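You operate a simulated robot arm through the tools that you are given. There is no shell and no other tool. Be economical: measure what you need, move in short steps, check, and stop when the job is done.

You run a simulated robot arm. Do the job below in one go: nothing can be reset, and whatever is moved stays where it is left.

Task
Splice the patch film to the main film on the splice table.
Fine: both end bars to the joint line, both clamps shut, then the tape grip across; clamps stay shut. Patch roll and lifter untouched.

The check looks at the end state, three seconds after you hand in, the way a careful person would. Anything else that was tipped, shoved, dropped, spilled or broken makes it a failure.

Robot
A 7-joint arm with a two-finger parallel gripper on a trunk, on a base that drives. Base frame: it is fixed to the floor where the robot stands at the start and does not move with it; the origin is under the middle of the robot, x ahead of it, y to its left, z up; the surface under the hand at the start is at about z = 900. Readings come in mm, degrees, newtons and seconds.
With the tool pointing down near the work surface it reaches from about 260 to 720 mm from the robot's upright axis, wherever it stands. Its first joint turns from -166.0 to 166.0 degrees. Places, roughly: big film roll [600, -1300, 800]; lifter crank [300, -1400, 600]; main film clamp knob [400, -500, 1000]; main film end bar [500, -400, 900]; patch film clamp knob [400, 100, 1000]; patch film end bar [500, 0, 900]; splice table [600, -200, 500]; stub brake dial [300, -1200, 600]; stub shaft lever [300, -1000, 600]; yellow tape grip [700, -200, 900]. Payload 1.57 kg.
The tool frame sits at the grasp point between the pads (the TCP): z along the fingers, y along the line on which they close. The tips reach 30 mm beyond it. Largest opening 80 mm; finger width 17, thickness 12; the body of the gripper, 40 by 82 mm, starts 80 mm behind the TCP.
Orientation is told as [roll, pitch, yaw] about the base's x, y, z axes, in that order, counted from this pose: with the fingers straight down and closing along the base's y, the tool's x points along the base's -x, its y along +y and its z along -z.

Tools
- The arm moves only by the tool send_rows. Its argument "targets" is a list of rows, each an object of numbers (a shift or turn left out is 0, a gripper value left out holds the last): "tx", "ty", "tz": the shift along the tool's x, y, z in units of 200 mm (1.0 is 200 mm); "wx", "wy", "wz": the turn, a rotation vector about the tool's x, y, z in units of 120 degrees (1.0 is 120 degrees). In form: [{"tx": .., "ty": .., "tz": .., "wx": .., "wy": .., "wz": ..}, ...]. A call has 1 to 20 rows; each row is the pose to reach, as a shift and turn from the pose commanded when the call began, along the tool's axes at that moment. "claw" is the closure in counts, from 0 (fully open) to 255 (shut), set as the call begins (left out, the last holds). A call with a number of a shift or a turn outside -1 to 1 is refused whole. Each row takes 0.2 s and may step no farther than 50 mm and 8.6 degrees from the row before; otherwise, or with a gripper value out of range, the whole call is refused. Where a pose cannot be reached the arm comes as near as it can. A force on the tool above 50 N (or 10 N above the force at the start of the call, whichever is more), or a blocked arm, ends the call early, and 0.2 s more pass. Each finger travels about 72 mm/s and halts on what it meets, pressing with about 41 N; the grip force reading is that of the motor and also rises with nothing between the fingers. The clock runs only during rows and for 0.2 s after the last one: add rows that repeat a pose to give the fingers time. It gives the time, the measured TCP pose, the force on the tool (base axes), the opening and the grip force at its end, in the units of the frame above (readings bear some noise), with the torque about the TCP (base axes, N m) and any sound that the robot's microphone picked up, and new pictures: "pictures" is both (left out), scene, wrist or none.
- Cameras (640 x 400 px; columns grow to the right, rows downward): "scene" is now at [-7, 117.5, 1430.7]; the picture's right is [-0.26, -0.96, 0.00], its down [-0.53, 0.15, -0.83] and it looks along [0.80, -0.22, -0.55] (base axes); focal length 253 px, centre (320, 200). "wrist" rides on the gripper at [72, -7, -122] in the tool frame; the picture's right is [0.09, 1.00, 0.00], its down [-0.84, 0.08, -0.54] and it looks along [-0.54, 0.05, 0.84] (tool axes); focal length 238 px, centre (320, 200). There is no depth. A picture from a camera that has moved, and an enlarged one, comes with that camera's place and axes in the base frame and with its lens. The place of the scene camera against the robot may be out by one fixed shift of up to 12 mm in any direction.
- move_column(by): slides the trunk up (or, below 0, down) by that many mm; the arm and the scene camera ride with it, the base frame stays. It gives what a move gives, with no picture.
- steer(legs): drives the robot by 1 to 6 legs, each [ahead, left, turn to the left] in mm, mm and degrees, along the robot's own axes; the way and the turn of a leg run together, so that a leg with both is an arc; at most 1500 mm and 180 degrees a leg. The arm and the cameras ride along, it lands a little off, and it stops where it bumps. It gives what a move gives, and a new picture of the scene camera.
- aim_head(pan, tilt): turns the head with the scene camera to pan (to the left, within 86 degrees either way) and tilt (down, from -29 to 69), counted from straight ahead of the robot. It gives what a move gives, and a new picture of the scene camera.
- close_up(camera, box): a new picture of the part [left, top, right, bottom] of that camera's present view, enlarged. The clock stands still meanwhile.
- job_done(): hands the job in; it is judged then, once.

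Go step by step. Nothing tells you exact positions but the pictures and the camera data: compare them with the known pose of the tool, close in by small moves and look again before you grip or let go. The budget is 120 turns and 260 pictures, counting those below and the enlarged ones. Unless the task says otherwise, let go and move clear before handing in, and close with one line.

The tools are called by a JSON object that holds its "name" and its "arguments". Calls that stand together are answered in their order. send_rows: Moves the arm, as the interface text tells. Its arguments: {"type":"object","properties":{"targets":{"type":"array","items":{"type":"object","properties":{"tx":{"type":"number"},"ty":{"type":"number"},"tz":{"type":"number"},"wx":{"type":"number"},"wy":{"type":"number"},"wz":{"type":"number"}}}},"claw":{"type":"number"},"pictures":{"type":"string","enum":["both","scene","wrist","none"]}},"required":["targets"]} The other tools are called the same way: move_column (by) slides the trunk up or down; steer (legs) drives the base; aim_head (pan, tilt) turns the head that bears the scene camera; close_up (camera, box) takes an enlarged picture of a part of a camera's view; job_done () hands the job in.

At the start:

```text
time: 0.0
ee_pos: [337.1, -237.0, 1300.8]
tcp_rot: [0.0, 0.1, 0.0]
force: [0.2, -0.3, 0.2]
wrist_torque: [0.01, 0.0, 0.0]
gripper_width: 79.6
finger_force: 0.1
trunk travel left (down, up): [-75.0, 40.0]
robot x, y, heading: [2.9, -2.8, -0.0]
head pan, tilt: [-15.3, 33.5]
```

scene: 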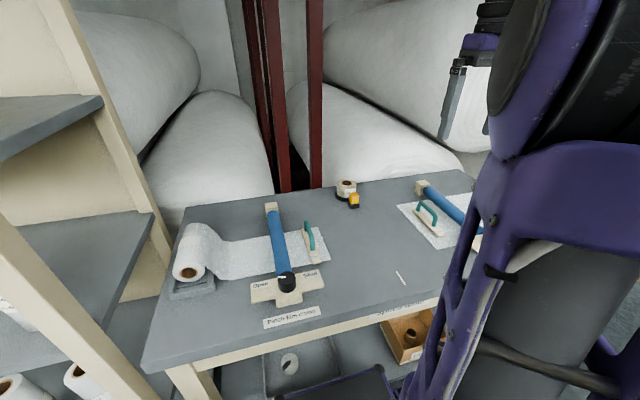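
wrist: 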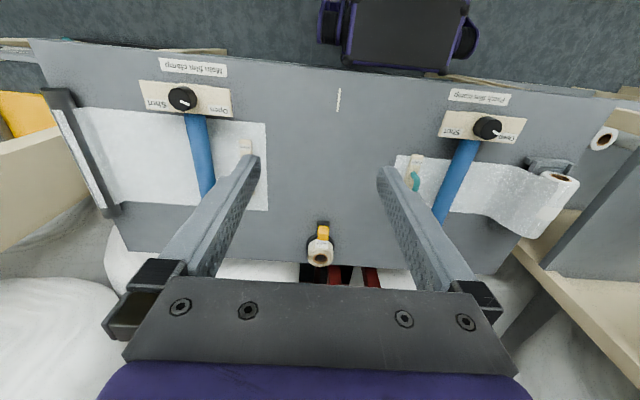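

I see the table with the two blue clamp bars with knobs, the end bars with teal handles, a joint line mark near the front edge and the tape roll with its yellow grip. I look closer at each first.

{"name": "close_up", "arguments": {"camera": "scene", "box": [160, 180, 340, 340]}}

{"name": "close_up", "arguments": {"camera": "wrist", "box": [40, 50, 340, 240]}}

{"name": "close_up", "arguments": {"camera": "wrist", "box": [300, 70, 620, 270]}}

{"name": "close_up", "arguments": {"camera": "scene", "box": [320, 160, 500, 300]}}

```text
2.50 times, centred on (250, 260) of scene
camera zoom: at [-7.0, 117.5, 1430.7], right [-0.26, -0.96, 0.0], down [-0.53, 0.15, -0.83], along [0.8, -0.22, -0.55], focal length 634 px, centre (495, 50)
```

zoom: 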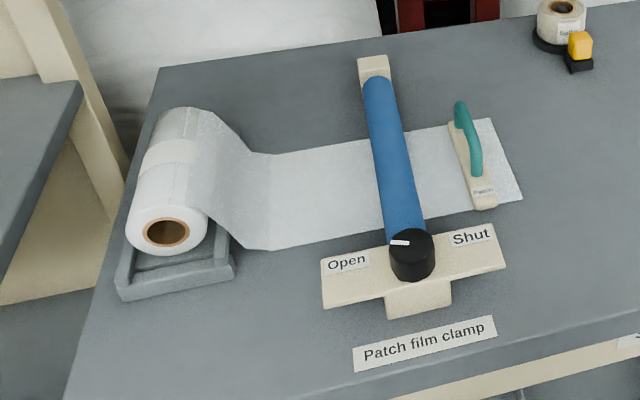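

```text
2.11 times, centred on (190, 145) of wrist
camera zoom: at [266.3, -243.1, 1423.1], right [-0.09, 1.0, 0.0], down [0.84, 0.08, 0.54], along [0.54, 0.05, -0.84], focal length 502 px, centre (594, 316)
```

zoom: 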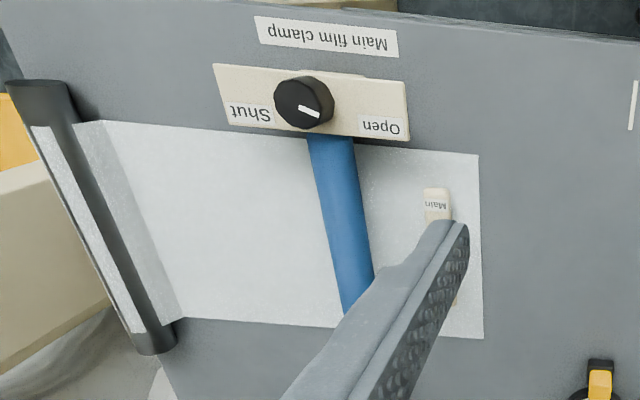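

```text
2.00 times, centred on (460, 170) of wrist
camera zoom: at [266.3, -243.1, 1423.1], right [-0.09, 1.0, 0.0], down [0.84, 0.08, 0.54], along [0.54, 0.05, -0.84], focal length 477 px, centre (40, 260)
```

zoom: 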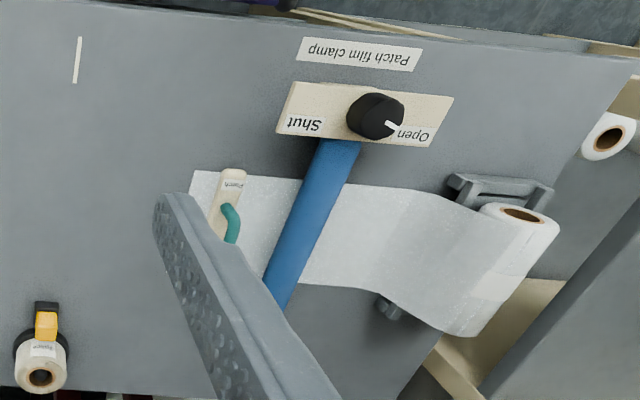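

```text
2.86 times, centred on (410, 230) of scene
camera zoom: at [-7.0, 117.5, 1430.7], right [-0.26, -0.96, 0.0], down [-0.53, 0.15, -0.83], along [0.8, -0.22, -0.55], focal length 724 px, centre (63, 114)
```

zoom: 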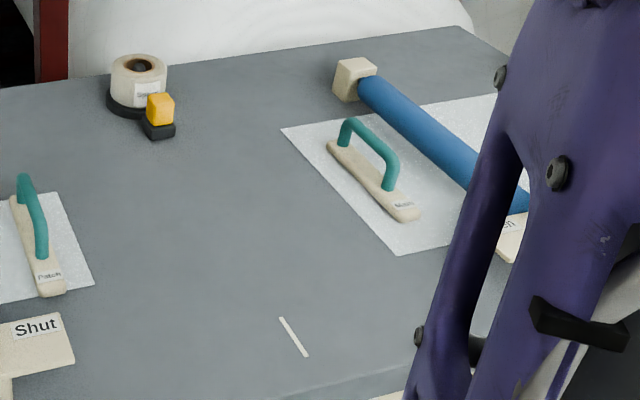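

{"name": "close_up", "arguments": {"camera": "wrist", "box": [440, 80, 540, 150]}}

{"name": "close_up", "arguments": {"camera": "wrist", "box": [135, 70, 235, 130]}}

{"name": "close_up", "arguments": {"camera": "wrist", "box": [290, 210, 350, 270]}}

{"name": "aim_head", "arguments": {"pan": -25, "tilt": 50}}

```text
5.71 times, centred on (490, 115) of wrist
camera zoom: at [266.3, -243.1, 1423.1], right [-0.09, 1.0, 0.0], down [0.84, 0.08, 0.54], along [0.54, 0.05, -0.84], focal length 1362 px, centre (-651, 686)
```

zoom: 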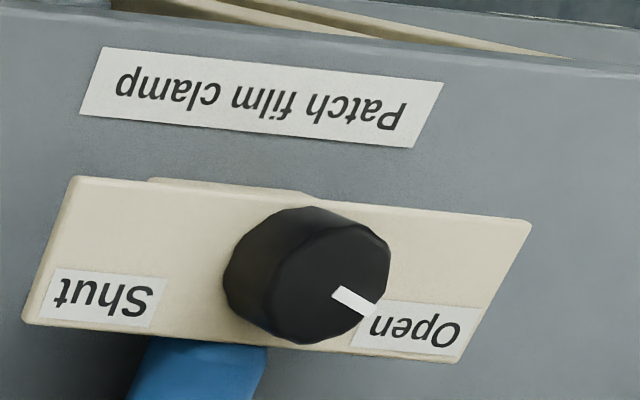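

```text
6.40 times, centred on (185, 100) of wrist
camera zoom: at [266.3, -243.1, 1423.1], right [-0.09, 1.0, 0.0], down [0.84, 0.08, 0.54], along [0.54, 0.05, -0.84], focal length 1525 px, centre (1184, 840)
```

zoom: 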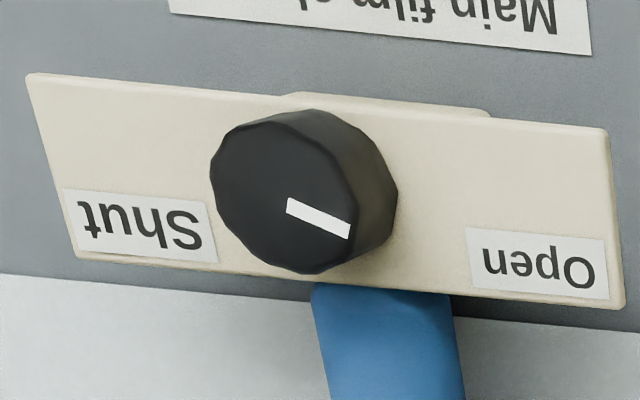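

```text
6.67 times, centred on (320, 240) of wrist
camera zoom: at [266.3, -243.1, 1423.1], right [-0.09, 1.0, 0.0], down [0.84, 0.08, 0.54], along [0.54, 0.05, -0.84], focal length 1589 px, centre (320, -67)
```

zoom: 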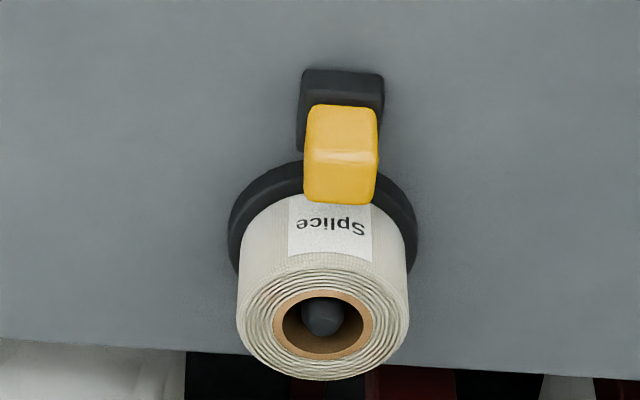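

```text
time: 0.8
ee_pos: [337.9, -236.5, 1300.5]
tcp_rot: [0.1, 0.0, 0.0]
force: [-1.4, -0.1, 0.4]
wrist_torque: [-0.03, 0.02, 0.01]
gripper_width: 80.0
finger_force: 0.0
trunk travel left (down, up): [-75.0, 40.0]
robot x, y, heading: [0.4, 0.2, -0.2]
head pan, tilt: [-25.0, 50.0]
camera scene: at [-22.9, 108.5, 1406.7], right [-0.42, -0.91, 0.0], down [-0.69, 0.32, -0.64], along [0.58, -0.27, -0.77], focal length 253 px, centre (320, 200)
```

scene: 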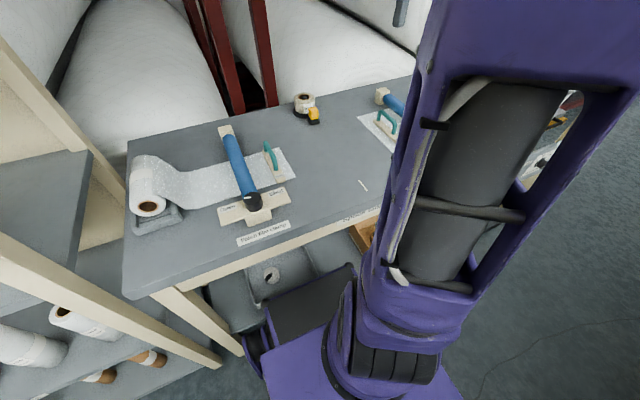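

{"name": "close_up", "arguments": {"camera": "scene", "box": [330, 160, 400, 230]}}

{"name": "close_up", "arguments": {"camera": "scene", "box": [200, 80, 410, 220]}}

```text
5.71 times, centred on (365, 195) of scene
camera zoom: at [-22.9, 108.5, 1406.7], right [-0.42, -0.91, 0.0], down [-0.69, 0.32, -0.64], along [0.58, -0.27, -0.77], focal length 1448 px, centre (63, 229)
```

zoom: 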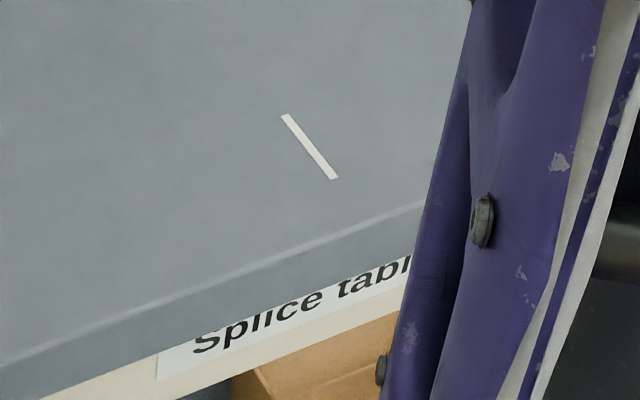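

```text
2.86 times, centred on (305, 150) of scene
camera zoom: at [-22.9, 108.5, 1406.7], right [-0.42, -0.91, 0.0], down [-0.69, 0.32, -0.64], along [0.58, -0.27, -0.77], focal length 724 px, centre (363, 343)
```

zoom: 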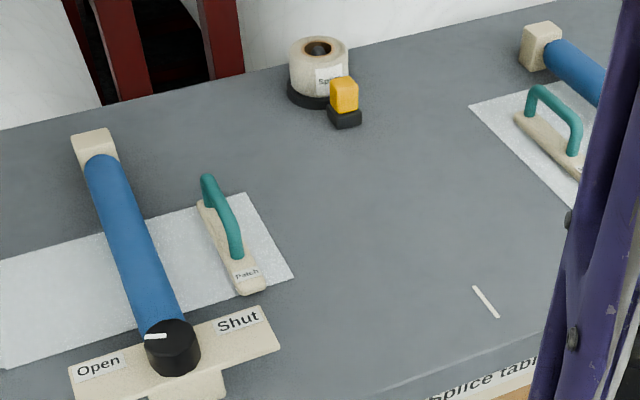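

The bars lie near y≈0 and y≈-396, the joint line near y≈-198, so I move the robot sideways to stand centred on the joint line.

{"name": "steer", "arguments": {"legs": [[0, -200, 0]]}}

{"name": "aim_head", "arguments": {"pan": 20, "tilt": 40}}

```text
time: 3.3
ee_pos: [337.0, -435.3, 1300.8]
tcp_rot: [0.0, -0.1, -0.1]
force: [-0.5, 1.6, 0.2]
wrist_torque: [-0.03, -0.04, -0.02]
gripper_width: 79.9
finger_force: 0.1
trunk travel left (down, up): [-75.0, 40.0]
robot x, y, heading: [1.3, -198.8, -0.1]
head pan, tilt: [-25.0, 50.0]
camera scene: at [-22.9, -91.5, 1406.6], right [-0.42, -0.91, 0.0], down [-0.69, 0.33, -0.64], along [0.58, -0.27, -0.77], focal length 253 px, centre (320, 200)
```

scene: 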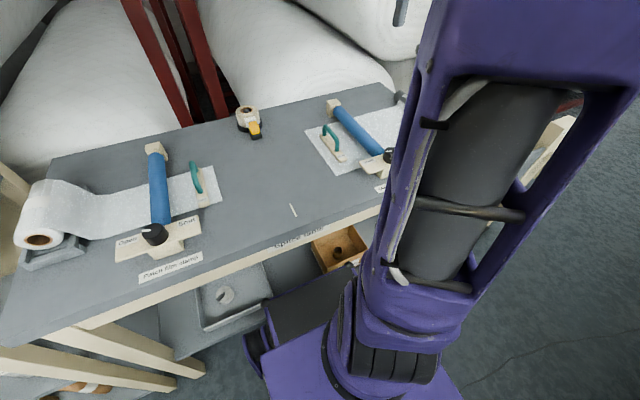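

```text
time: 4.5
ee_pos: [338.0, -435.5, 1301.0]
tcp_rot: [0.0, 0.0, -0.1]
force: [-0.2, 0.4, -1.0]
wrist_torque: [0.0, -0.02, 0.02]
gripper_width: 80.1
finger_force: 0.0
trunk travel left (down, up): [-75.0, 40.0]
robot x, y, heading: [0.6, -197.9, 0.1]
head pan, tilt: [20.0, 40.0]
camera scene: at [-12.7, -29.9, 1420.8], right [0.34, -0.94, 0.0], down [-0.6, -0.22, -0.77], along [0.72, 0.26, -0.64], focal length 253 px, centre (320, 200)
```

scene: 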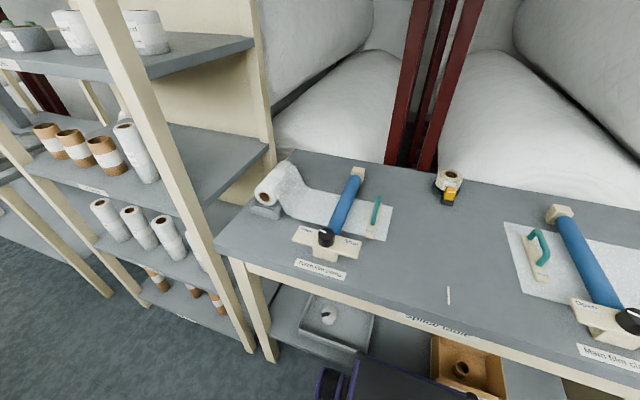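

{"name": "send_rows", "arguments": {"targets": [{"tx": -0.09, "ty": 0.2}, {"tx": -0.18, "ty": 0.4}, {"tx": -0.27, "ty": 0.6}, {"tx": -0.36, "ty": 0.8}, {"tx": -0.45, "ty": 1.0}], "pictures": "none"}}

{"name": "send_rows", "arguments": {"targets": [{"tx": -0.09, "ty": 0.18, "tz": 0.1}, {"tx": -0.18, "ty": 0.36, "tz": 0.2}, {"tx": -0.27, "ty": 0.54, "tz": 0.3}, {"tx": -0.36, "ty": 0.72, "tz": 0.4}, {"tx": -0.42, "ty": 0.9, "tz": 0.5}, {"tx": -0.42, "ty": 1.0, "tz": 0.6}, {"tx": -0.42, "ty": 1.0, "tz": 0.8}, {"tx": -0.42, "ty": 1.0, "tz": 1.0}]}}

```text
time: 5.7
ee_pos: [427.0, -234.7, 1302.0]
tcp_rot: [0.0, -0.2, 0.1]
force: [-0.6, 0.3, -0.3]
wrist_torque: [0.01, -0.01, -0.01]
gripper_width: 79.8
finger_force: 0.0
trunk travel left (down, up): [-75.0, 40.0]
robot x, y, heading: [-1.0, -198.0, -0.3]
head pan, tilt: [20.0, 40.0]
```

```text
time: 7.5
ee_pos: [512.0, -36.1, 1100.9]
tcp_rot: [-0.1, 0.0, -0.1]
force: [-0.8, -0.2, 0.7]
wrist_torque: [0.0, -0.01, 0.05]
gripper_width: 80.0
finger_force: 0.1
trunk travel left (down, up): [-75.0, 40.0]
robot x, y, heading: [-3.4, -203.3, -0.1]
head pan, tilt: [20.0, 40.0]
camera scene: at [-12.7, -29.9, 1420.8], right [0.34, -0.94, 0.0], down [-0.6, -0.22, -0.77], along [0.72, 0.26, -0.64], focal length 253 px, centre (320, 200)
camera wrist: at [440.2, -43.7, 1222.7], right [-0.09, 1.0, 0.0], down [0.84, 0.08, 0.54], along [0.54, 0.05, -0.84], focal length 238 px, centre (320, 200)
```

scene: 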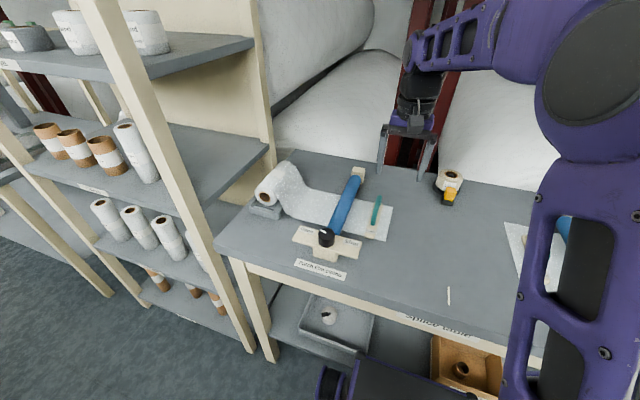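
wrist: 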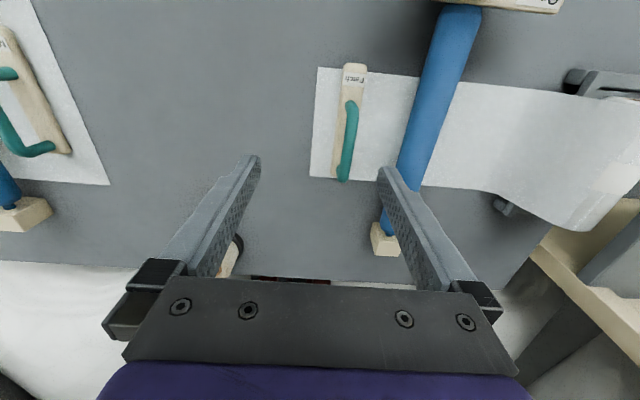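

{"name": "send_rows", "arguments": {"targets": [{"tx": -0.05, "ty": 0.1, "tz": 0.1}, {"tx": -0.09, "ty": 0.19, "tz": 0.25}, {"tx": -0.09, "ty": 0.19, "tz": 0.45}], "claw": 108}}

```text
time: 8.3
ee_pos: [530.5, 2.3, 1010.8]
tcp_rot: [-0.1, 0.1, -0.1]
force: [-0.6, 0.1, -0.5]
wrist_torque: [0.01, -0.01, -0.02]
gripper_width: 46.1
finger_force: 0.1
trunk travel left (down, up): [-75.0, 40.0]
robot x, y, heading: [-0.1, -203.7, 0.0]
head pan, tilt: [20.0, 40.0]
camera scene: at [-12.8, -29.8, 1420.8], right [0.34, -0.94, 0.0], down [-0.6, -0.22, -0.77], along [0.72, 0.26, -0.64], focal length 253 px, centre (320, 200)
camera wrist: at [458.8, -5.4, 1133.2], right [-0.09, 1.0, 0.0], down [0.84, 0.08, 0.54], along [0.54, 0.05, -0.84], focal length 238 px, centre (320, 200)
```

scene: 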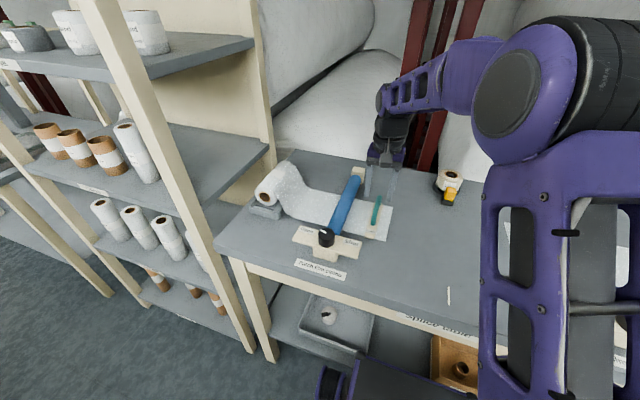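
wrist: 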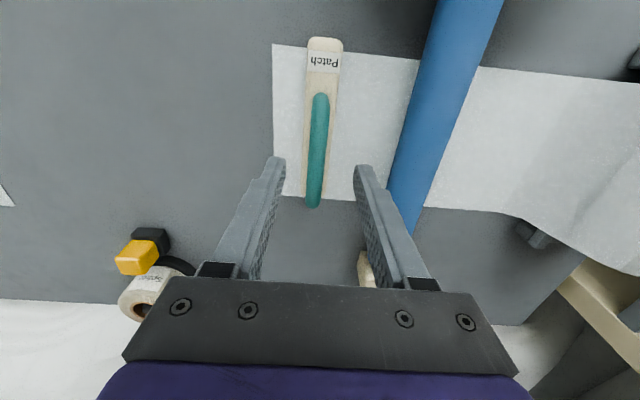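

{"name": "send_rows", "arguments": {"targets": [{"ty": -0.015, "tz": 0.1}, {"ty": -0.015, "tz": 0.2}, {"ty": -0.015, "tz": 0.28}]}}

{"name": "close_up", "arguments": {"camera": "scene", "box": [310, 130, 430, 270]}}

```text
time: 9.1
ee_pos: [531.4, -0.3, 954.8]
tcp_rot: [0.0, 0.0, -0.1]
force: [-0.1, 0.3, 0.7]
wrist_torque: [0.01, 0.0, -0.02]
gripper_width: 45.8
finger_force: 0.1
trunk travel left (down, up): [-75.0, 40.0]
robot x, y, heading: [-5.2, -201.5, 0.1]
head pan, tilt: [20.0, 40.0]
camera scene: at [-12.7, -29.9, 1420.8], right [0.34, -0.94, 0.0], down [-0.6, -0.22, -0.77], along [0.72, 0.26, -0.64], focal length 253 px, centre (320, 200)
camera wrist: at [458.6, -8.6, 1077.0], right [-0.09, 1.0, 0.0], down [0.84, 0.08, 0.54], along [0.54, 0.05, -0.84], focal length 238 px, centre (320, 200)
```

scene: 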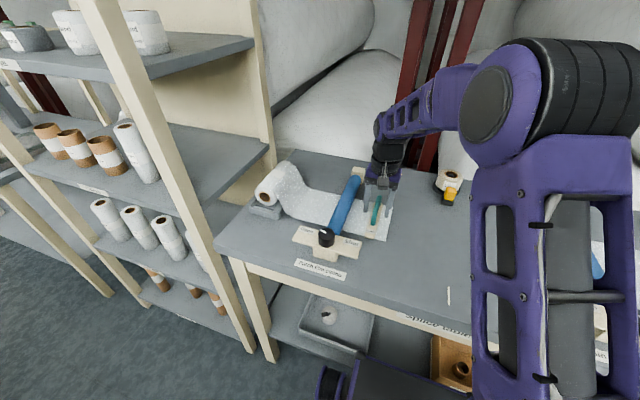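
wrist: 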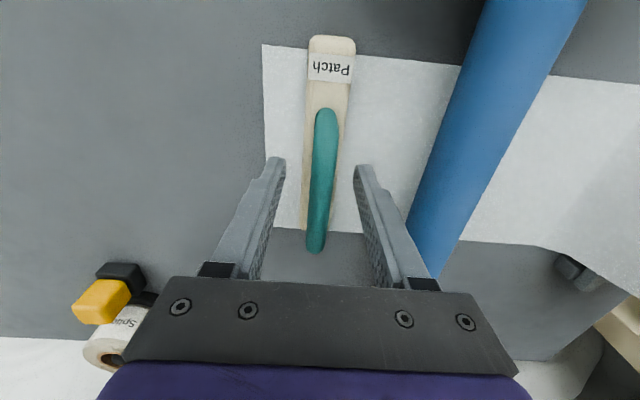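

```text
2.86 times, centred on (370, 200) of scene
camera zoom: at [-12.7, -29.9, 1420.8], right [0.34, -0.94, 0.0], down [-0.6, -0.22, -0.77], along [0.72, 0.26, -0.64], focal length 724 px, centre (177, 200)
```

zoom: 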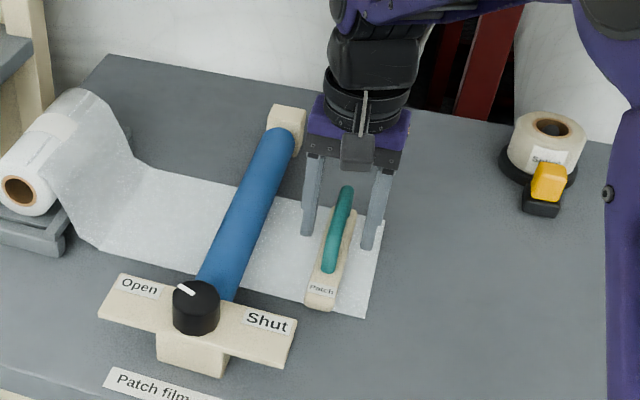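

{"name": "send_rows", "arguments": {"targets": [{"tz": 0.03}, {"tz": 0.03}, {"tz": 0.03}, {"tz": 0.03}], "claw": 255, "pictures": "wrist"}}

```text
time: 10.1
ee_pos: [530.0, -1.1, 949.5]
tcp_rot: [0.0, -0.1, -0.1]
force: [0.5, -0.5, 4.2]
wrist_torque: [0.02, 0.05, 0.05]
gripper_width: 13.7
finger_force: 30.4
trunk travel left (down, up): [-75.0, 40.0]
robot x, y, heading: [-1.4, -200.2, -0.2]
head pan, tilt: [20.0, 40.0]
camera wrist: at [458.5, -8.7, 1071.6], right [-0.09, 1.0, 0.0], down [0.84, 0.08, 0.54], along [0.54, 0.05, -0.84], focal length 238 px, centre (320, 200)
```

wrist: 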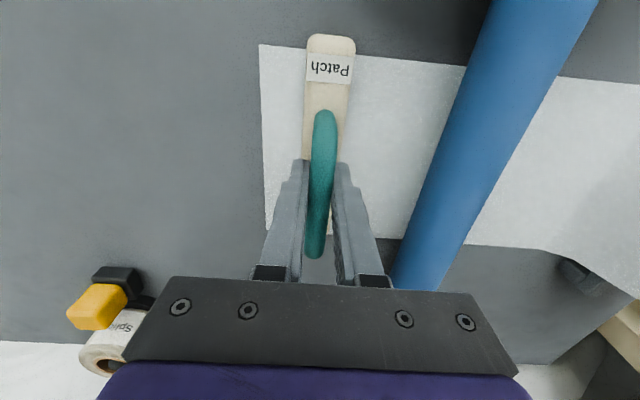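

The patch handle is gripped. I pull it a little toward the joint line and watch the force.

{"name": "send_rows", "arguments": {"targets": [{"ty": -0.05}, {"ty": -0.1}, {"ty": -0.15}, {"ty": -0.2}, {"ty": -0.25}]}}

```text
time: 11.3
ee_pos: [530.4, -52.2, 948.7]
tcp_rot: [0.0, -0.2, 0.0]
force: [7.2, 1.1, 10.6]
wrist_torque: [0.06, -0.03, 0.06]
gripper_width: 13.7
finger_force: 30.2
trunk travel left (down, up): [-75.0, 40.0]
robot x, y, heading: [-0.9, -201.3, -0.1]
head pan, tilt: [20.0, 40.0]
camera scene: at [-12.8, -30.0, 1420.9], right [0.34, -0.94, 0.0], down [-0.6, -0.22, -0.77], along [0.72, 0.26, -0.64], focal length 253 px, centre (320, 200)
camera wrist: at [458.3, -59.0, 1071.5], right [-0.09, 1.0, 0.0], down [0.84, 0.08, 0.54], along [0.54, 0.05, -0.84], focal length 238 px, centre (320, 200)
```

scene: 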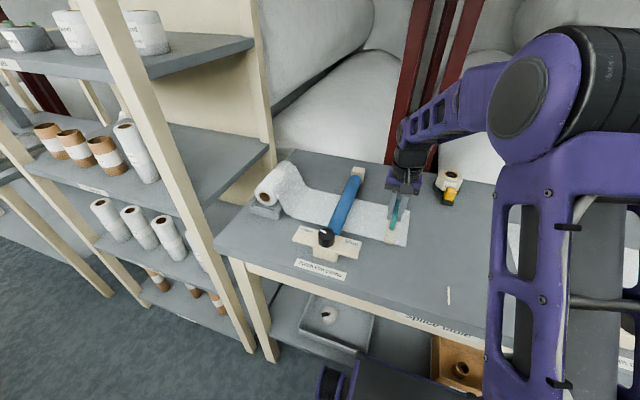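
wrist: 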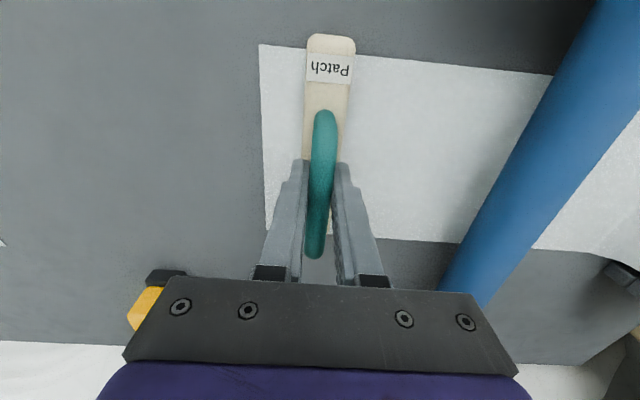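

{"name": "send_rows", "arguments": {"targets": [{"ty": -0.08}, {"ty": -0.16}, {"ty": -0.24}, {"ty": -0.32}, {"ty": -0.4}, {"ty": -0.45}]}}

{"name": "close_up", "arguments": {"camera": "scene", "box": [330, 150, 490, 310]}}

```text
time: 12.7
ee_pos: [530.2, -142.1, 948.9]
tcp_rot: [-0.1, -0.2, -0.1]
force: [12.8, 1.2, 11.1]
wrist_torque: [0.01, -0.44, 0.07]
gripper_width: 13.6
finger_force: 30.4
trunk travel left (down, up): [-75.0, 40.0]
robot x, y, heading: [1.0, -197.9, -0.1]
head pan, tilt: [20.0, 40.0]
camera scene: at [-12.4, -29.9, 1420.8], right [0.34, -0.94, 0.0], down [-0.6, -0.22, -0.77], along [0.72, 0.26, -0.64], focal length 253 px, centre (320, 200)
camera wrist: at [458.4, -149.3, 1071.6], right [-0.09, 1.0, 0.0], down [0.84, 0.08, 0.54], along [0.54, 0.05, -0.84], focal length 238 px, centre (320, 200)
```

scene: 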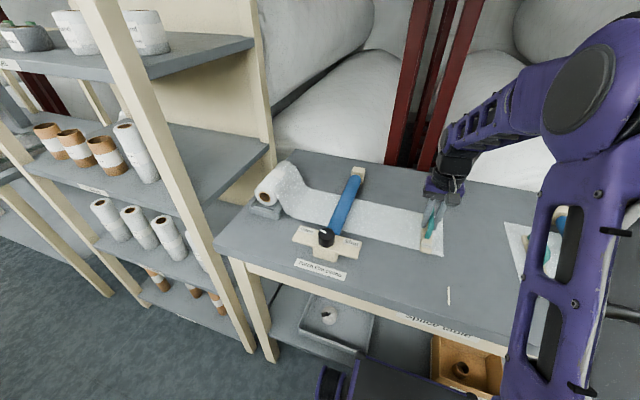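
wrist: 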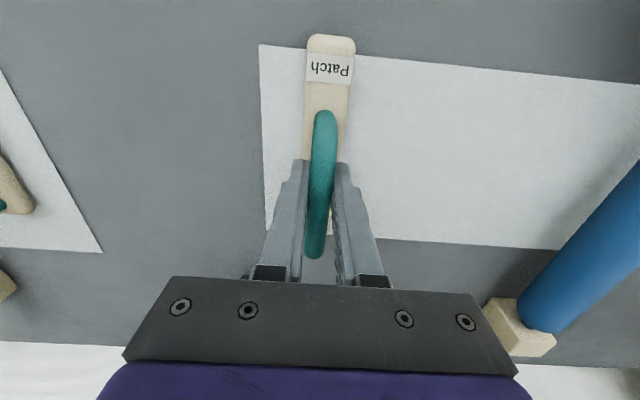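

```text
2.50 times, centred on (410, 230) of scene
camera zoom: at [-12.4, -29.9, 1420.8], right [0.34, -0.94, 0.0], down [-0.6, -0.22, -0.77], along [0.72, 0.26, -0.64], focal length 634 px, centre (95, 125)
```

zoom: 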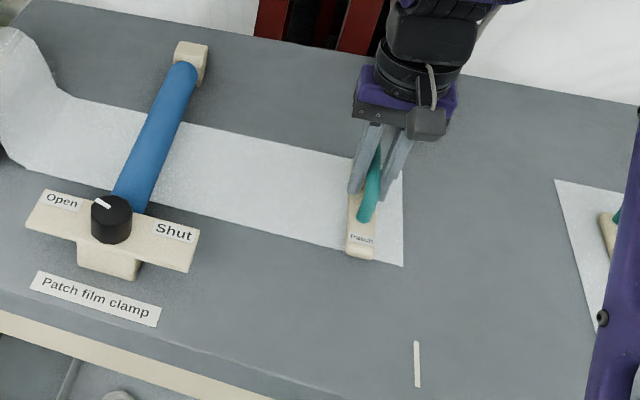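

{"name": "send_rows", "arguments": {"targets": [{"ty": -0.02, "tx": -0.005}, {"ty": -0.04, "tx": -0.007}, {"ty": -0.06, "tx": -0.007}], "pictures": "none"}}

{"name": "close_up", "arguments": {"camera": "wrist", "box": [240, 0, 440, 125]}}

{"name": "close_up", "arguments": {"camera": "scene", "box": [390, 180, 490, 310]}}

```text
time: 13.5
ee_pos: [530.4, -150.7, 950.2]
tcp_rot: [0.1, 0.0, 0.1]
force: [3.2, 10.2, 15.0]
wrist_torque: [0.04, 0.53, -0.07]
gripper_width: 13.7
finger_force: 29.4
trunk travel left (down, up): [-75.0, 40.0]
robot x, y, heading: [-2.4, -197.8, -0.0]
head pan, tilt: [20.0, 40.0]
```

```text
3.20 times, centred on (340, 62) of wrist
camera zoom: at [458.7, -158.5, 1071.7], right [-0.09, 1.0, 0.0], down [0.84, 0.08, 0.54], along [0.54, 0.05, -0.84], focal length 763 px, centre (256, 640)
```

zoom: 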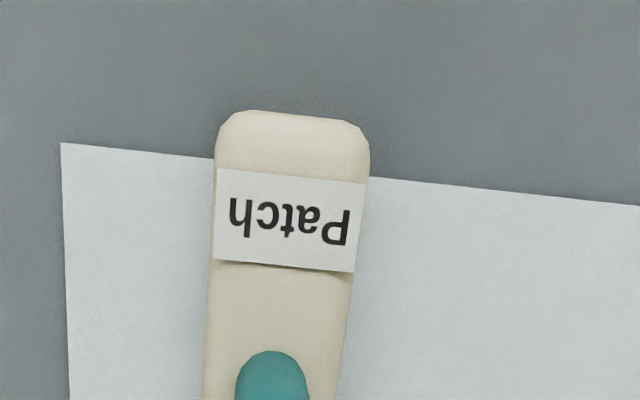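

```text
3.08 times, centred on (440, 245) of scene
camera zoom: at [-13.5, -29.0, 1420.8], right [0.34, -0.94, 0.0], down [-0.6, -0.22, -0.77], along [0.72, 0.26, -0.64], focal length 780 px, centre (-49, 62)
```

zoom: 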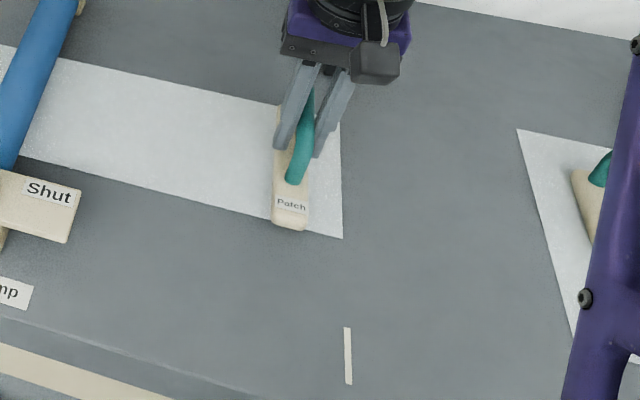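

A resistance appeared with the film edge right at the line; I push a few mm more to confirm it is the stop.

{"name": "send_rows", "arguments": {"targets": [{"ty": -0.01}, {"ty": -0.02}, {"ty": -0.02}], "pictures": "none"}}

```text
time: 14.3
ee_pos: [530.7, -151.8, 949.8]
tcp_rot: [0.1, 0.0, 0.2]
force: [-1.9, 32.6, 12.8]
wrist_torque: [-0.11, 0.08, -0.05]
gripper_width: 13.6
finger_force: 30.5
trunk travel left (down, up): [-75.0, 40.0]
robot x, y, heading: [-0.1, -199.6, -0.0]
head pan, tilt: [20.0, 40.0]
```

It is a stop: 33 N at -152. I relieve the push, open the fingers and rise.

{"name": "send_rows", "arguments": {"targets": [{"ty": 0.015}, {"ty": 0.025}, {"ty": 0.028}], "pictures": "none"}}

{"name": "send_rows", "arguments": {"targets": [{"tz": 0}, {"tz": 0}, {"tz": 0}, {"tz": -0.15}, {"tz": -0.35}, {"tz": -0.5}], "claw": 108}}

```text
time: 15.1
ee_pos: [529.8, -151.3, 950.0]
tcp_rot: [-0.1, 0.0, -0.1]
force: [-4.3, 19.4, 14.6]
wrist_torque: [-0.03, 0.05, 0.02]
gripper_width: 13.6
finger_force: 30.0
trunk travel left (down, up): [-75.0, 40.0]
robot x, y, heading: [-0.1, -200.0, -0.2]
head pan, tilt: [20.0, 40.0]
```

```text
time: 16.5
ee_pos: [530.2, -151.7, 1049.3]
tcp_rot: [0.0, 0.0, -0.1]
force: [0.0, 0.3, 0.6]
wrist_torque: [-0.01, 0.0, 0.0]
gripper_width: 45.8
finger_force: 0.1
trunk travel left (down, up): [-75.0, 40.0]
robot x, y, heading: [2.6, -198.0, -0.2]
head pan, tilt: [20.0, 40.0]
camera scene: at [-12.6, -29.9, 1420.8], right [0.34, -0.94, 0.0], down [-0.6, -0.22, -0.77], along [0.72, 0.26, -0.64], focal length 253 px, centre (320, 200)
camera wrist: at [459.8, -159.4, 1171.3], right [-0.09, 1.0, 0.0], down [0.84, 0.08, 0.54], along [0.54, 0.05, -0.84], focal length 238 px, centre (320, 200)
```

scene: 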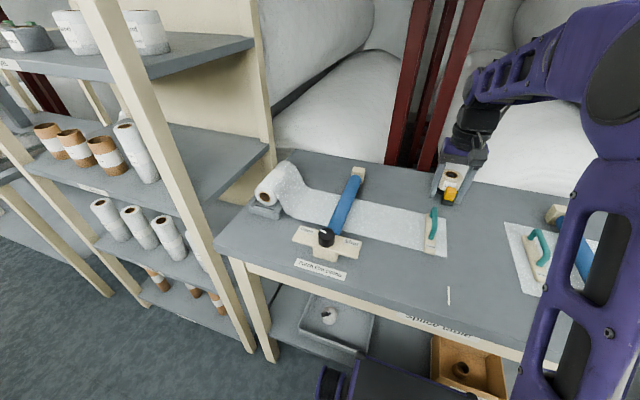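
wrist: 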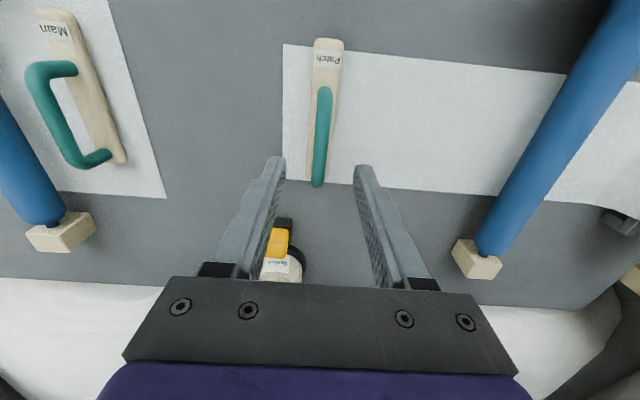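

{"name": "send_rows", "arguments": {"targets": [{"ty": -0.22}, {"ty": -0.44}, {"ty": -0.66}, {"ty": -0.88}], "pictures": "none"}}

{"name": "send_rows", "arguments": {"targets": [{"ty": -0.17, "tz": 0.0}, {"ty": -0.34, "tz": 0.1}, {"ty": -0.34, "tz": 0.19}]}}

```text
time: 17.5
ee_pos: [530.2, -327.5, 1048.5]
tcp_rot: [0.0, 0.0, 0.1]
force: [0.6, 0.6, 0.0]
wrist_torque: [-0.04, 0.02, 0.01]
gripper_width: 45.9
finger_force: 0.1
trunk travel left (down, up): [-75.0, 40.0]
robot x, y, heading: [2.6, -200.2, -0.1]
head pan, tilt: [20.0, 40.0]
```

```text
time: 18.3
ee_pos: [530.8, -395.1, 1010.6]
tcp_rot: [0.0, -0.1, 0.0]
force: [-0.1, -0.5, 0.7]
wrist_torque: [0.01, -0.01, 0.03]
gripper_width: 46.2
finger_force: 0.0
trunk travel left (down, up): [-75.0, 40.0]
robot x, y, heading: [0.6, -199.4, -0.5]
head pan, tilt: [20.0, 40.0]
camera scene: at [-12.7, -30.0, 1420.8], right [0.34, -0.94, 0.0], down [-0.6, -0.22, -0.77], along [0.72, 0.26, -0.64], focal length 253 px, centre (320, 200)
camera wrist: at [459.4, -404.0, 1132.5], right [-0.09, 1.0, 0.0], down [0.84, 0.08, 0.54], along [0.54, 0.05, -0.84], focal length 238 px, centre (320, 200)
```

scene: 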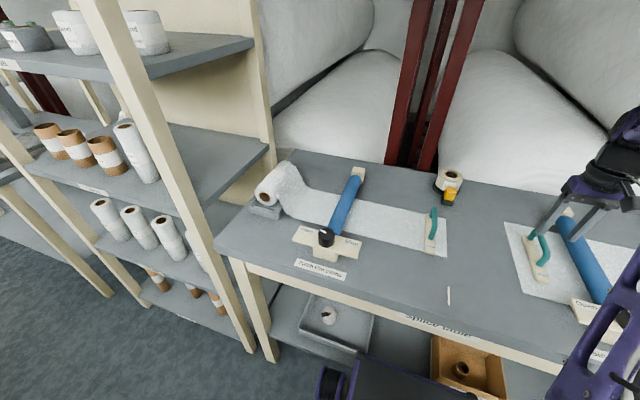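
wrist: 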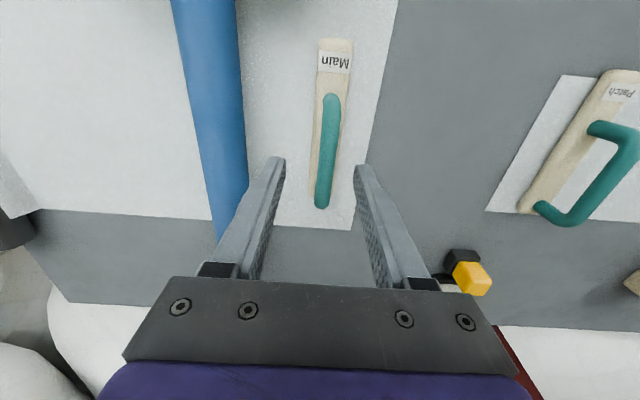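

{"name": "send_rows", "arguments": {"targets": [{"ty": 0.025, "tz": 0.05}, {"ty": 0.025, "tz": 0.15}, {"ty": 0.025, "tz": 0.25}, {"ty": 0.025, "tz": 0.3}], "pictures": "wrist"}}

```text
time: 19.3
ee_pos: [531.2, -389.7, 950.8]
tcp_rot: [0.0, 0.1, -0.1]
force: [1.3, 0.2, -0.3]
wrist_torque: [0.02, -0.04, -0.02]
gripper_width: 46.0
finger_force: 0.1
trunk travel left (down, up): [-75.0, 40.0]
robot x, y, heading: [-0.7, -199.7, -0.2]
head pan, tilt: [20.0, 40.0]
camera wrist: at [458.6, -398.3, 1073.0], right [-0.09, 1.0, 0.0], down [0.84, 0.08, 0.54], along [0.54, 0.05, -0.84], focal length 238 px, centre (320, 200)
```

wrist: 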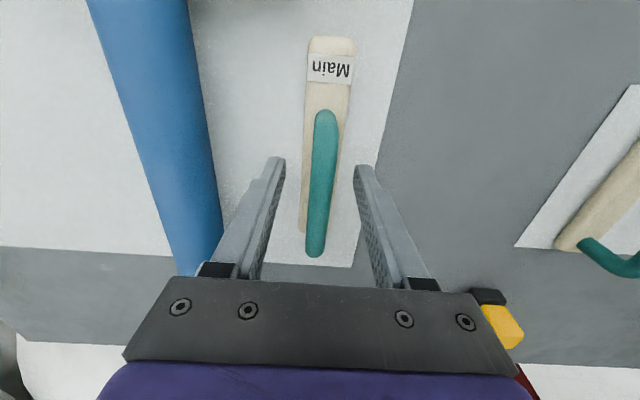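

{"name": "send_rows", "arguments": {"targets": [{"tz": 0}, {"tz": 0}, {"tz": 0}, {"tz": 0}], "claw": 255, "pictures": "none"}}

{"name": "send_rows", "arguments": {"targets": [{"ty": 0.05}, {"ty": 0.13}, {"ty": 0.21}, {"ty": 0.29}, {"ty": 0.37}, {"ty": 0.45}, {"ty": 0.53}, {"ty": 0.6}]}}

```text
time: 20.3
ee_pos: [530.0, -390.4, 951.3]
tcp_rot: [0.1, 0.0, -0.1]
force: [-1.3, 3.1, -2.0]
wrist_torque: [-0.02, -0.05, 0.04]
gripper_width: 13.4
finger_force: 30.0
trunk travel left (down, up): [-75.0, 40.0]
robot x, y, heading: [2.9, -198.9, -0.0]
head pan, tilt: [20.0, 40.0]
```

```text
time: 22.1
ee_pos: [530.3, -269.9, 951.1]
tcp_rot: [0.0, 0.0, -0.1]
force: [-8.4, 0.1, -1.1]
wrist_torque: [-0.04, 0.18, 0.0]
gripper_width: 13.6
finger_force: 29.8
trunk travel left (down, up): [-75.0, 40.0]
robot x, y, heading: [-0.2, -199.7, -0.2]
head pan, tilt: [20.0, 40.0]
camera scene: at [-13.3, -29.9, 1420.8], right [0.34, -0.94, 0.0], down [-0.6, -0.22, -0.77], along [0.72, 0.26, -0.64], focal length 253 px, centre (320, 200)
camera wrist: at [458.7, -278.2, 1073.1], right [-0.09, 1.0, 0.0], down [0.84, 0.08, 0.54], along [0.54, 0.05, -0.84], focal length 238 px, centre (320, 200)
```

scene: 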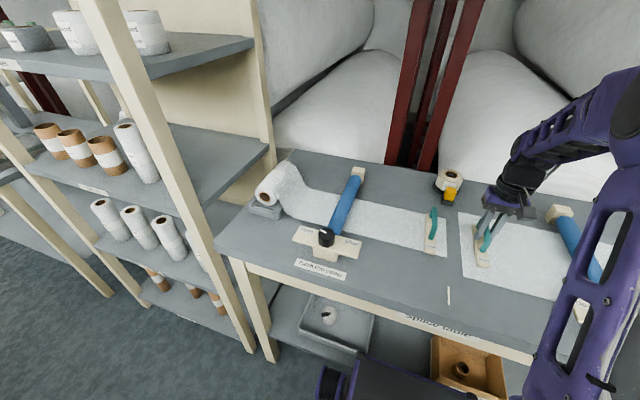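
wrist: 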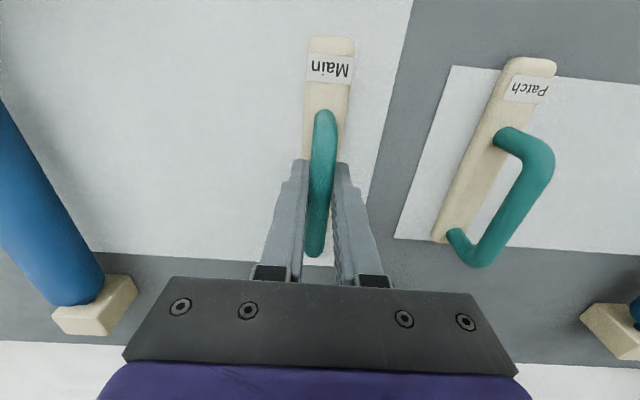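

{"name": "send_rows", "arguments": {"targets": [{"ty": 0.04}, {"ty": 0.08}, {"ty": 0.12}, {"ty": 0.14}, {"ty": 0.16}, {"ty": 0.17}], "pictures": "wrist"}}

```text
time: 23.5
ee_pos: [529.8, -239.3, 950.9]
tcp_rot: [-0.1, 0.1, -0.2]
force: [-11.3, -12.7, -1.5]
wrist_torque: [-0.03, 0.05, 0.11]
gripper_width: 13.3
finger_force: 30.0
trunk travel left (down, up): [-75.0, 40.0]
robot x, y, heading: [-3.3, -200.7, -0.1]
head pan, tilt: [20.0, 40.0]
camera wrist: at [458.7, -247.1, 1073.1], right [-0.09, 1.0, 0.0], down [0.84, 0.08, 0.54], along [0.54, 0.05, -0.84], focal length 238 px, centre (320, 200)
```

wrist: 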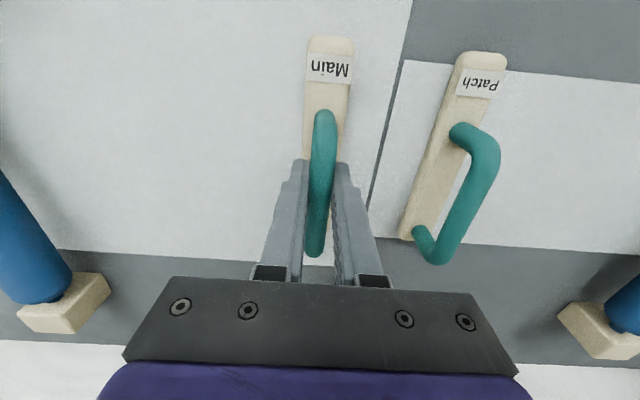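

{"name": "send_rows", "arguments": {"targets": [{"ty": 0.01}, {"ty": 0.016}, {"ty": 0.016}], "pictures": "none"}}

{"name": "send_rows", "arguments": {"targets": [{"ty": -0.015}, {"ty": -0.025}, {"ty": -0.03}], "pictures": "none"}}

{"name": "send_rows", "arguments": {"targets": [{"tz": 0}, {"tz": 0}, {"tz": 0}, {"tz": -0.15}, {"tz": -0.35}, {"tz": -0.5}], "claw": 108}}

```text
time: 24.3
ee_pos: [530.9, -239.6, 951.1]
tcp_rot: [-0.2, 0.0, -0.3]
force: [-12.2, -31.7, -4.5]
wrist_torque: [0.08, -0.19, 0.07]
gripper_width: 13.4
finger_force: 30.0
trunk travel left (down, up): [-75.0, 40.0]
robot x, y, heading: [0.9, -201.5, -0.3]
head pan, tilt: [20.0, 40.0]
```

```text
time: 25.1
ee_pos: [530.9, -240.3, 950.0]
tcp_rot: [0.1, 0.1, -0.1]
force: [-12.3, -16.1, -4.9]
wrist_torque: [0.04, -0.12, 0.01]
gripper_width: 13.4
finger_force: 30.0
trunk travel left (down, up): [-75.0, 40.0]
robot x, y, heading: [1.7, -200.4, -0.1]
head pan, tilt: [20.0, 40.0]
```

```text
time: 26.5
ee_pos: [531.7, -240.8, 1051.3]
tcp_rot: [0.0, 0.0, -0.2]
force: [-0.3, -0.4, -0.3]
wrist_torque: [0.02, 0.02, 0.01]
gripper_width: 46.4
finger_force: 0.0
trunk travel left (down, up): [-75.0, 40.0]
robot x, y, heading: [-2.3, -200.5, -0.1]
head pan, tilt: [20.0, 40.0]
camera scene: at [-12.6, -29.9, 1420.8], right [0.34, -0.94, 0.0], down [-0.6, -0.22, -0.77], along [0.72, 0.26, -0.64], focal length 253 px, centre (320, 200)
camera wrist: at [458.7, -247.6, 1173.6], right [-0.09, 1.0, 0.0], down [0.84, 0.08, 0.54], along [0.54, 0.05, -0.84], focal length 238 px, centre (320, 200)
```

scene: 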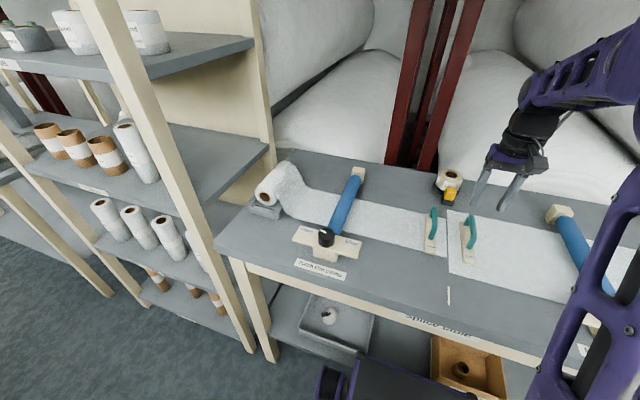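
wrist: 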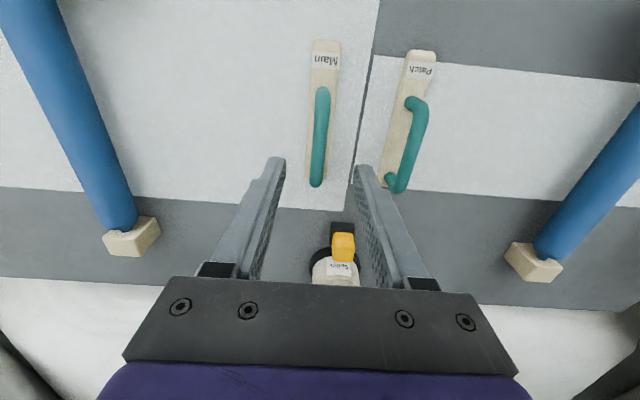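

Both film edges meet at the line. Next the main clamp knob near (364,-480); I move above it with the gripper open.

{"name": "send_rows", "arguments": {"targets": [{"tz": -0.2}, {"tx": 0.1, "ty": -0.16, "tz": -0.3}, {"tx": 0.2, "ty": -0.32, "tz": -0.3}, {"tx": 0.3, "ty": -0.48, "tz": -0.3}, {"tx": 0.4, "ty": -0.64, "tz": -0.3}, {"tx": 0.5, "ty": -0.8, "tz": -0.3}], "claw": 0, "pictures": "none"}}

{"name": "send_rows", "arguments": {"targets": [{"tx": 0.11, "ty": -0.13}, {"tx": 0.22, "ty": -0.26}, {"tx": 0.34, "ty": -0.4}]}}

{"name": "aim_head", "arguments": {"pan": -25, "tilt": 45}}

```text
time: 27.9
ee_pos: [429.6, -399.9, 1112.0]
tcp_rot: [0.0, 0.0, 0.0]
force: [0.1, 0.2, 0.3]
wrist_torque: [0.01, 0.0, -0.06]
gripper_width: 80.2
finger_force: 0.1
trunk travel left (down, up): [-75.0, 40.0]
robot x, y, heading: [3.2, -201.0, -0.0]
head pan, tilt: [20.0, 40.0]
```

```text
time: 28.7
ee_pos: [363.2, -479.4, 1111.8]
tcp_rot: [0.0, 0.0, -0.1]
force: [0.0, 0.3, 0.0]
wrist_torque: [-0.02, 0.0, 0.01]
gripper_width: 79.8
finger_force: 0.0
trunk travel left (down, up): [-75.0, 40.0]
robot x, y, heading: [2.6, -200.8, -0.2]
head pan, tilt: [20.0, 40.0]
camera scene: at [-12.6, -29.8, 1420.8], right [0.34, -0.94, 0.0], down [-0.6, -0.22, -0.77], along [0.72, 0.26, -0.64], focal length 253 px, centre (320, 200)
camera wrist: at [290.4, -487.8, 1234.0], right [-0.09, 1.0, 0.0], down [0.84, 0.08, 0.54], along [0.54, 0.05, -0.84], focal length 238 px, centre (320, 200)
```

scene: 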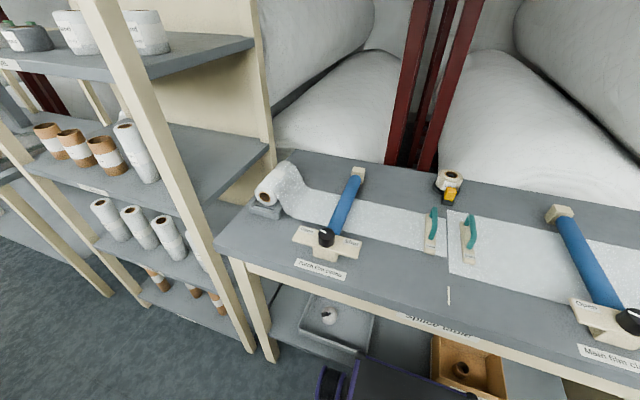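
wrist: 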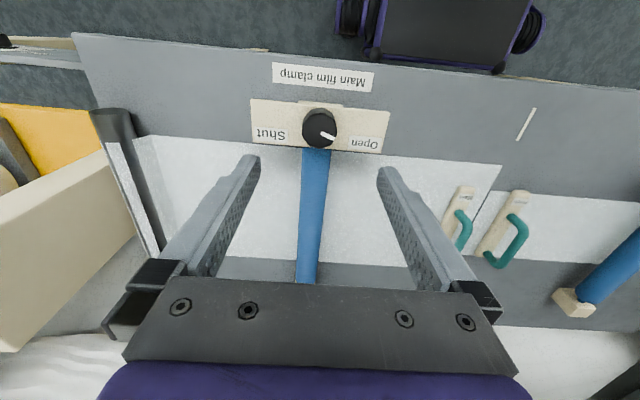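

```text
time: 29.8
ee_pos: [362.3, -479.5, 1111.1]
tcp_rot: [0.1, 0.0, -0.1]
force: [0.1, -0.2, -0.6]
wrist_torque: [0.02, 0.02, -0.01]
gripper_width: 80.1
finger_force: 0.1
trunk travel left (down, up): [-75.0, 40.0]
robot x, y, heading: [2.5, -201.2, 0.1]
head pan, tilt: [-25.0, 45.0]
camera scene: at [-19.0, -93.2, 1413.5], right [-0.42, -0.91, 0.0], down [-0.64, 0.3, -0.71], along [0.64, -0.3, -0.71], focal length 253 px, centre (320, 200)
```

scene: 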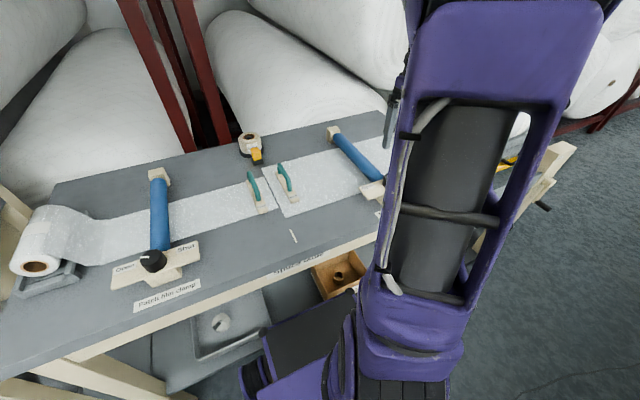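

{"name": "send_rows", "arguments": {"targets": [{"wz": -0.0625, "tz": 0.05}, {"wz": -0.125, "tz": 0.1}, {"wz": -0.1875, "tz": 0.15}, {"wz": -0.25, "tz": 0.2}, {"wz": -0.3125, "tz": 0.25}, {"wz": -0.375, "tz": 0.3}, {"wz": -0.4375, "tz": 0.4}, {"wz": -0.5, "tz": 0.45}], "pictures": "wrist"}}

```text
time: 31.6
ee_pos: [363.6, -481.3, 1020.5]
tcp_rot: [-0.1, -0.1, 60.1]
force: [0.1, 0.3, 0.1]
wrist_torque: [-0.01, -0.01, -0.01]
gripper_width: 79.7
finger_force: 0.0
trunk travel left (down, up): [-75.0, 40.0]
robot x, y, heading: [-0.6, -198.2, -0.1]
head pan, tilt: [-25.0, 45.0]
camera wrist: at [332.8, -546.0, 1143.3], right [-0.91, 0.42, 0.0], down [0.35, 0.76, 0.54], along [0.23, 0.49, -0.84], focal length 238 px, centre (320, 200)
```

wrist: 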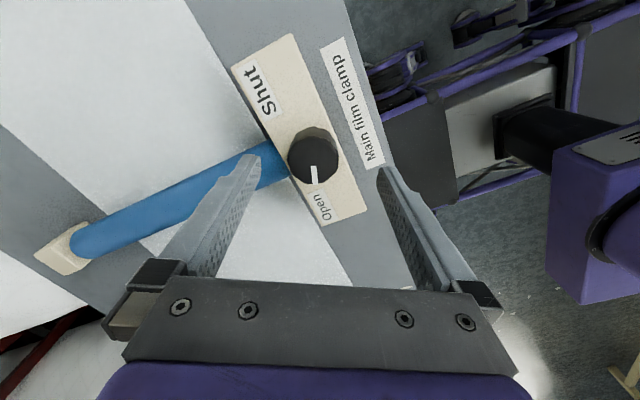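

{"name": "send_rows", "arguments": {"targets": [{"tx": -0.016, "ty": -0.008, "tz": 0.08}, {"tx": -0.016, "ty": -0.008, "tz": 0.15}, {"tx": -0.016, "ty": -0.008, "tz": 0.2}], "pictures": "wrist"}}

```text
time: 32.4
ee_pos: [366.3, -477.0, 979.5]
tcp_rot: [0.0, 0.1, 59.9]
force: [-0.3, -0.6, 1.0]
wrist_torque: [-0.03, 0.02, -0.03]
gripper_width: 80.1
finger_force: 0.1
trunk travel left (down, up): [-75.0, 40.0]
robot x, y, heading: [-0.6, -200.3, -0.4]
head pan, tilt: [-25.0, 45.0]
camera wrist: at [335.5, -543.6, 1103.0], right [-0.91, 0.42, 0.0], down [0.35, 0.76, 0.54], along [0.23, 0.49, -0.84], focal length 238 px, centre (320, 200)
```

wrist: 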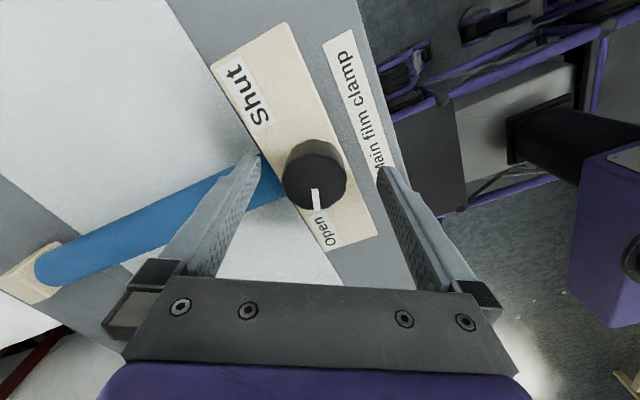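

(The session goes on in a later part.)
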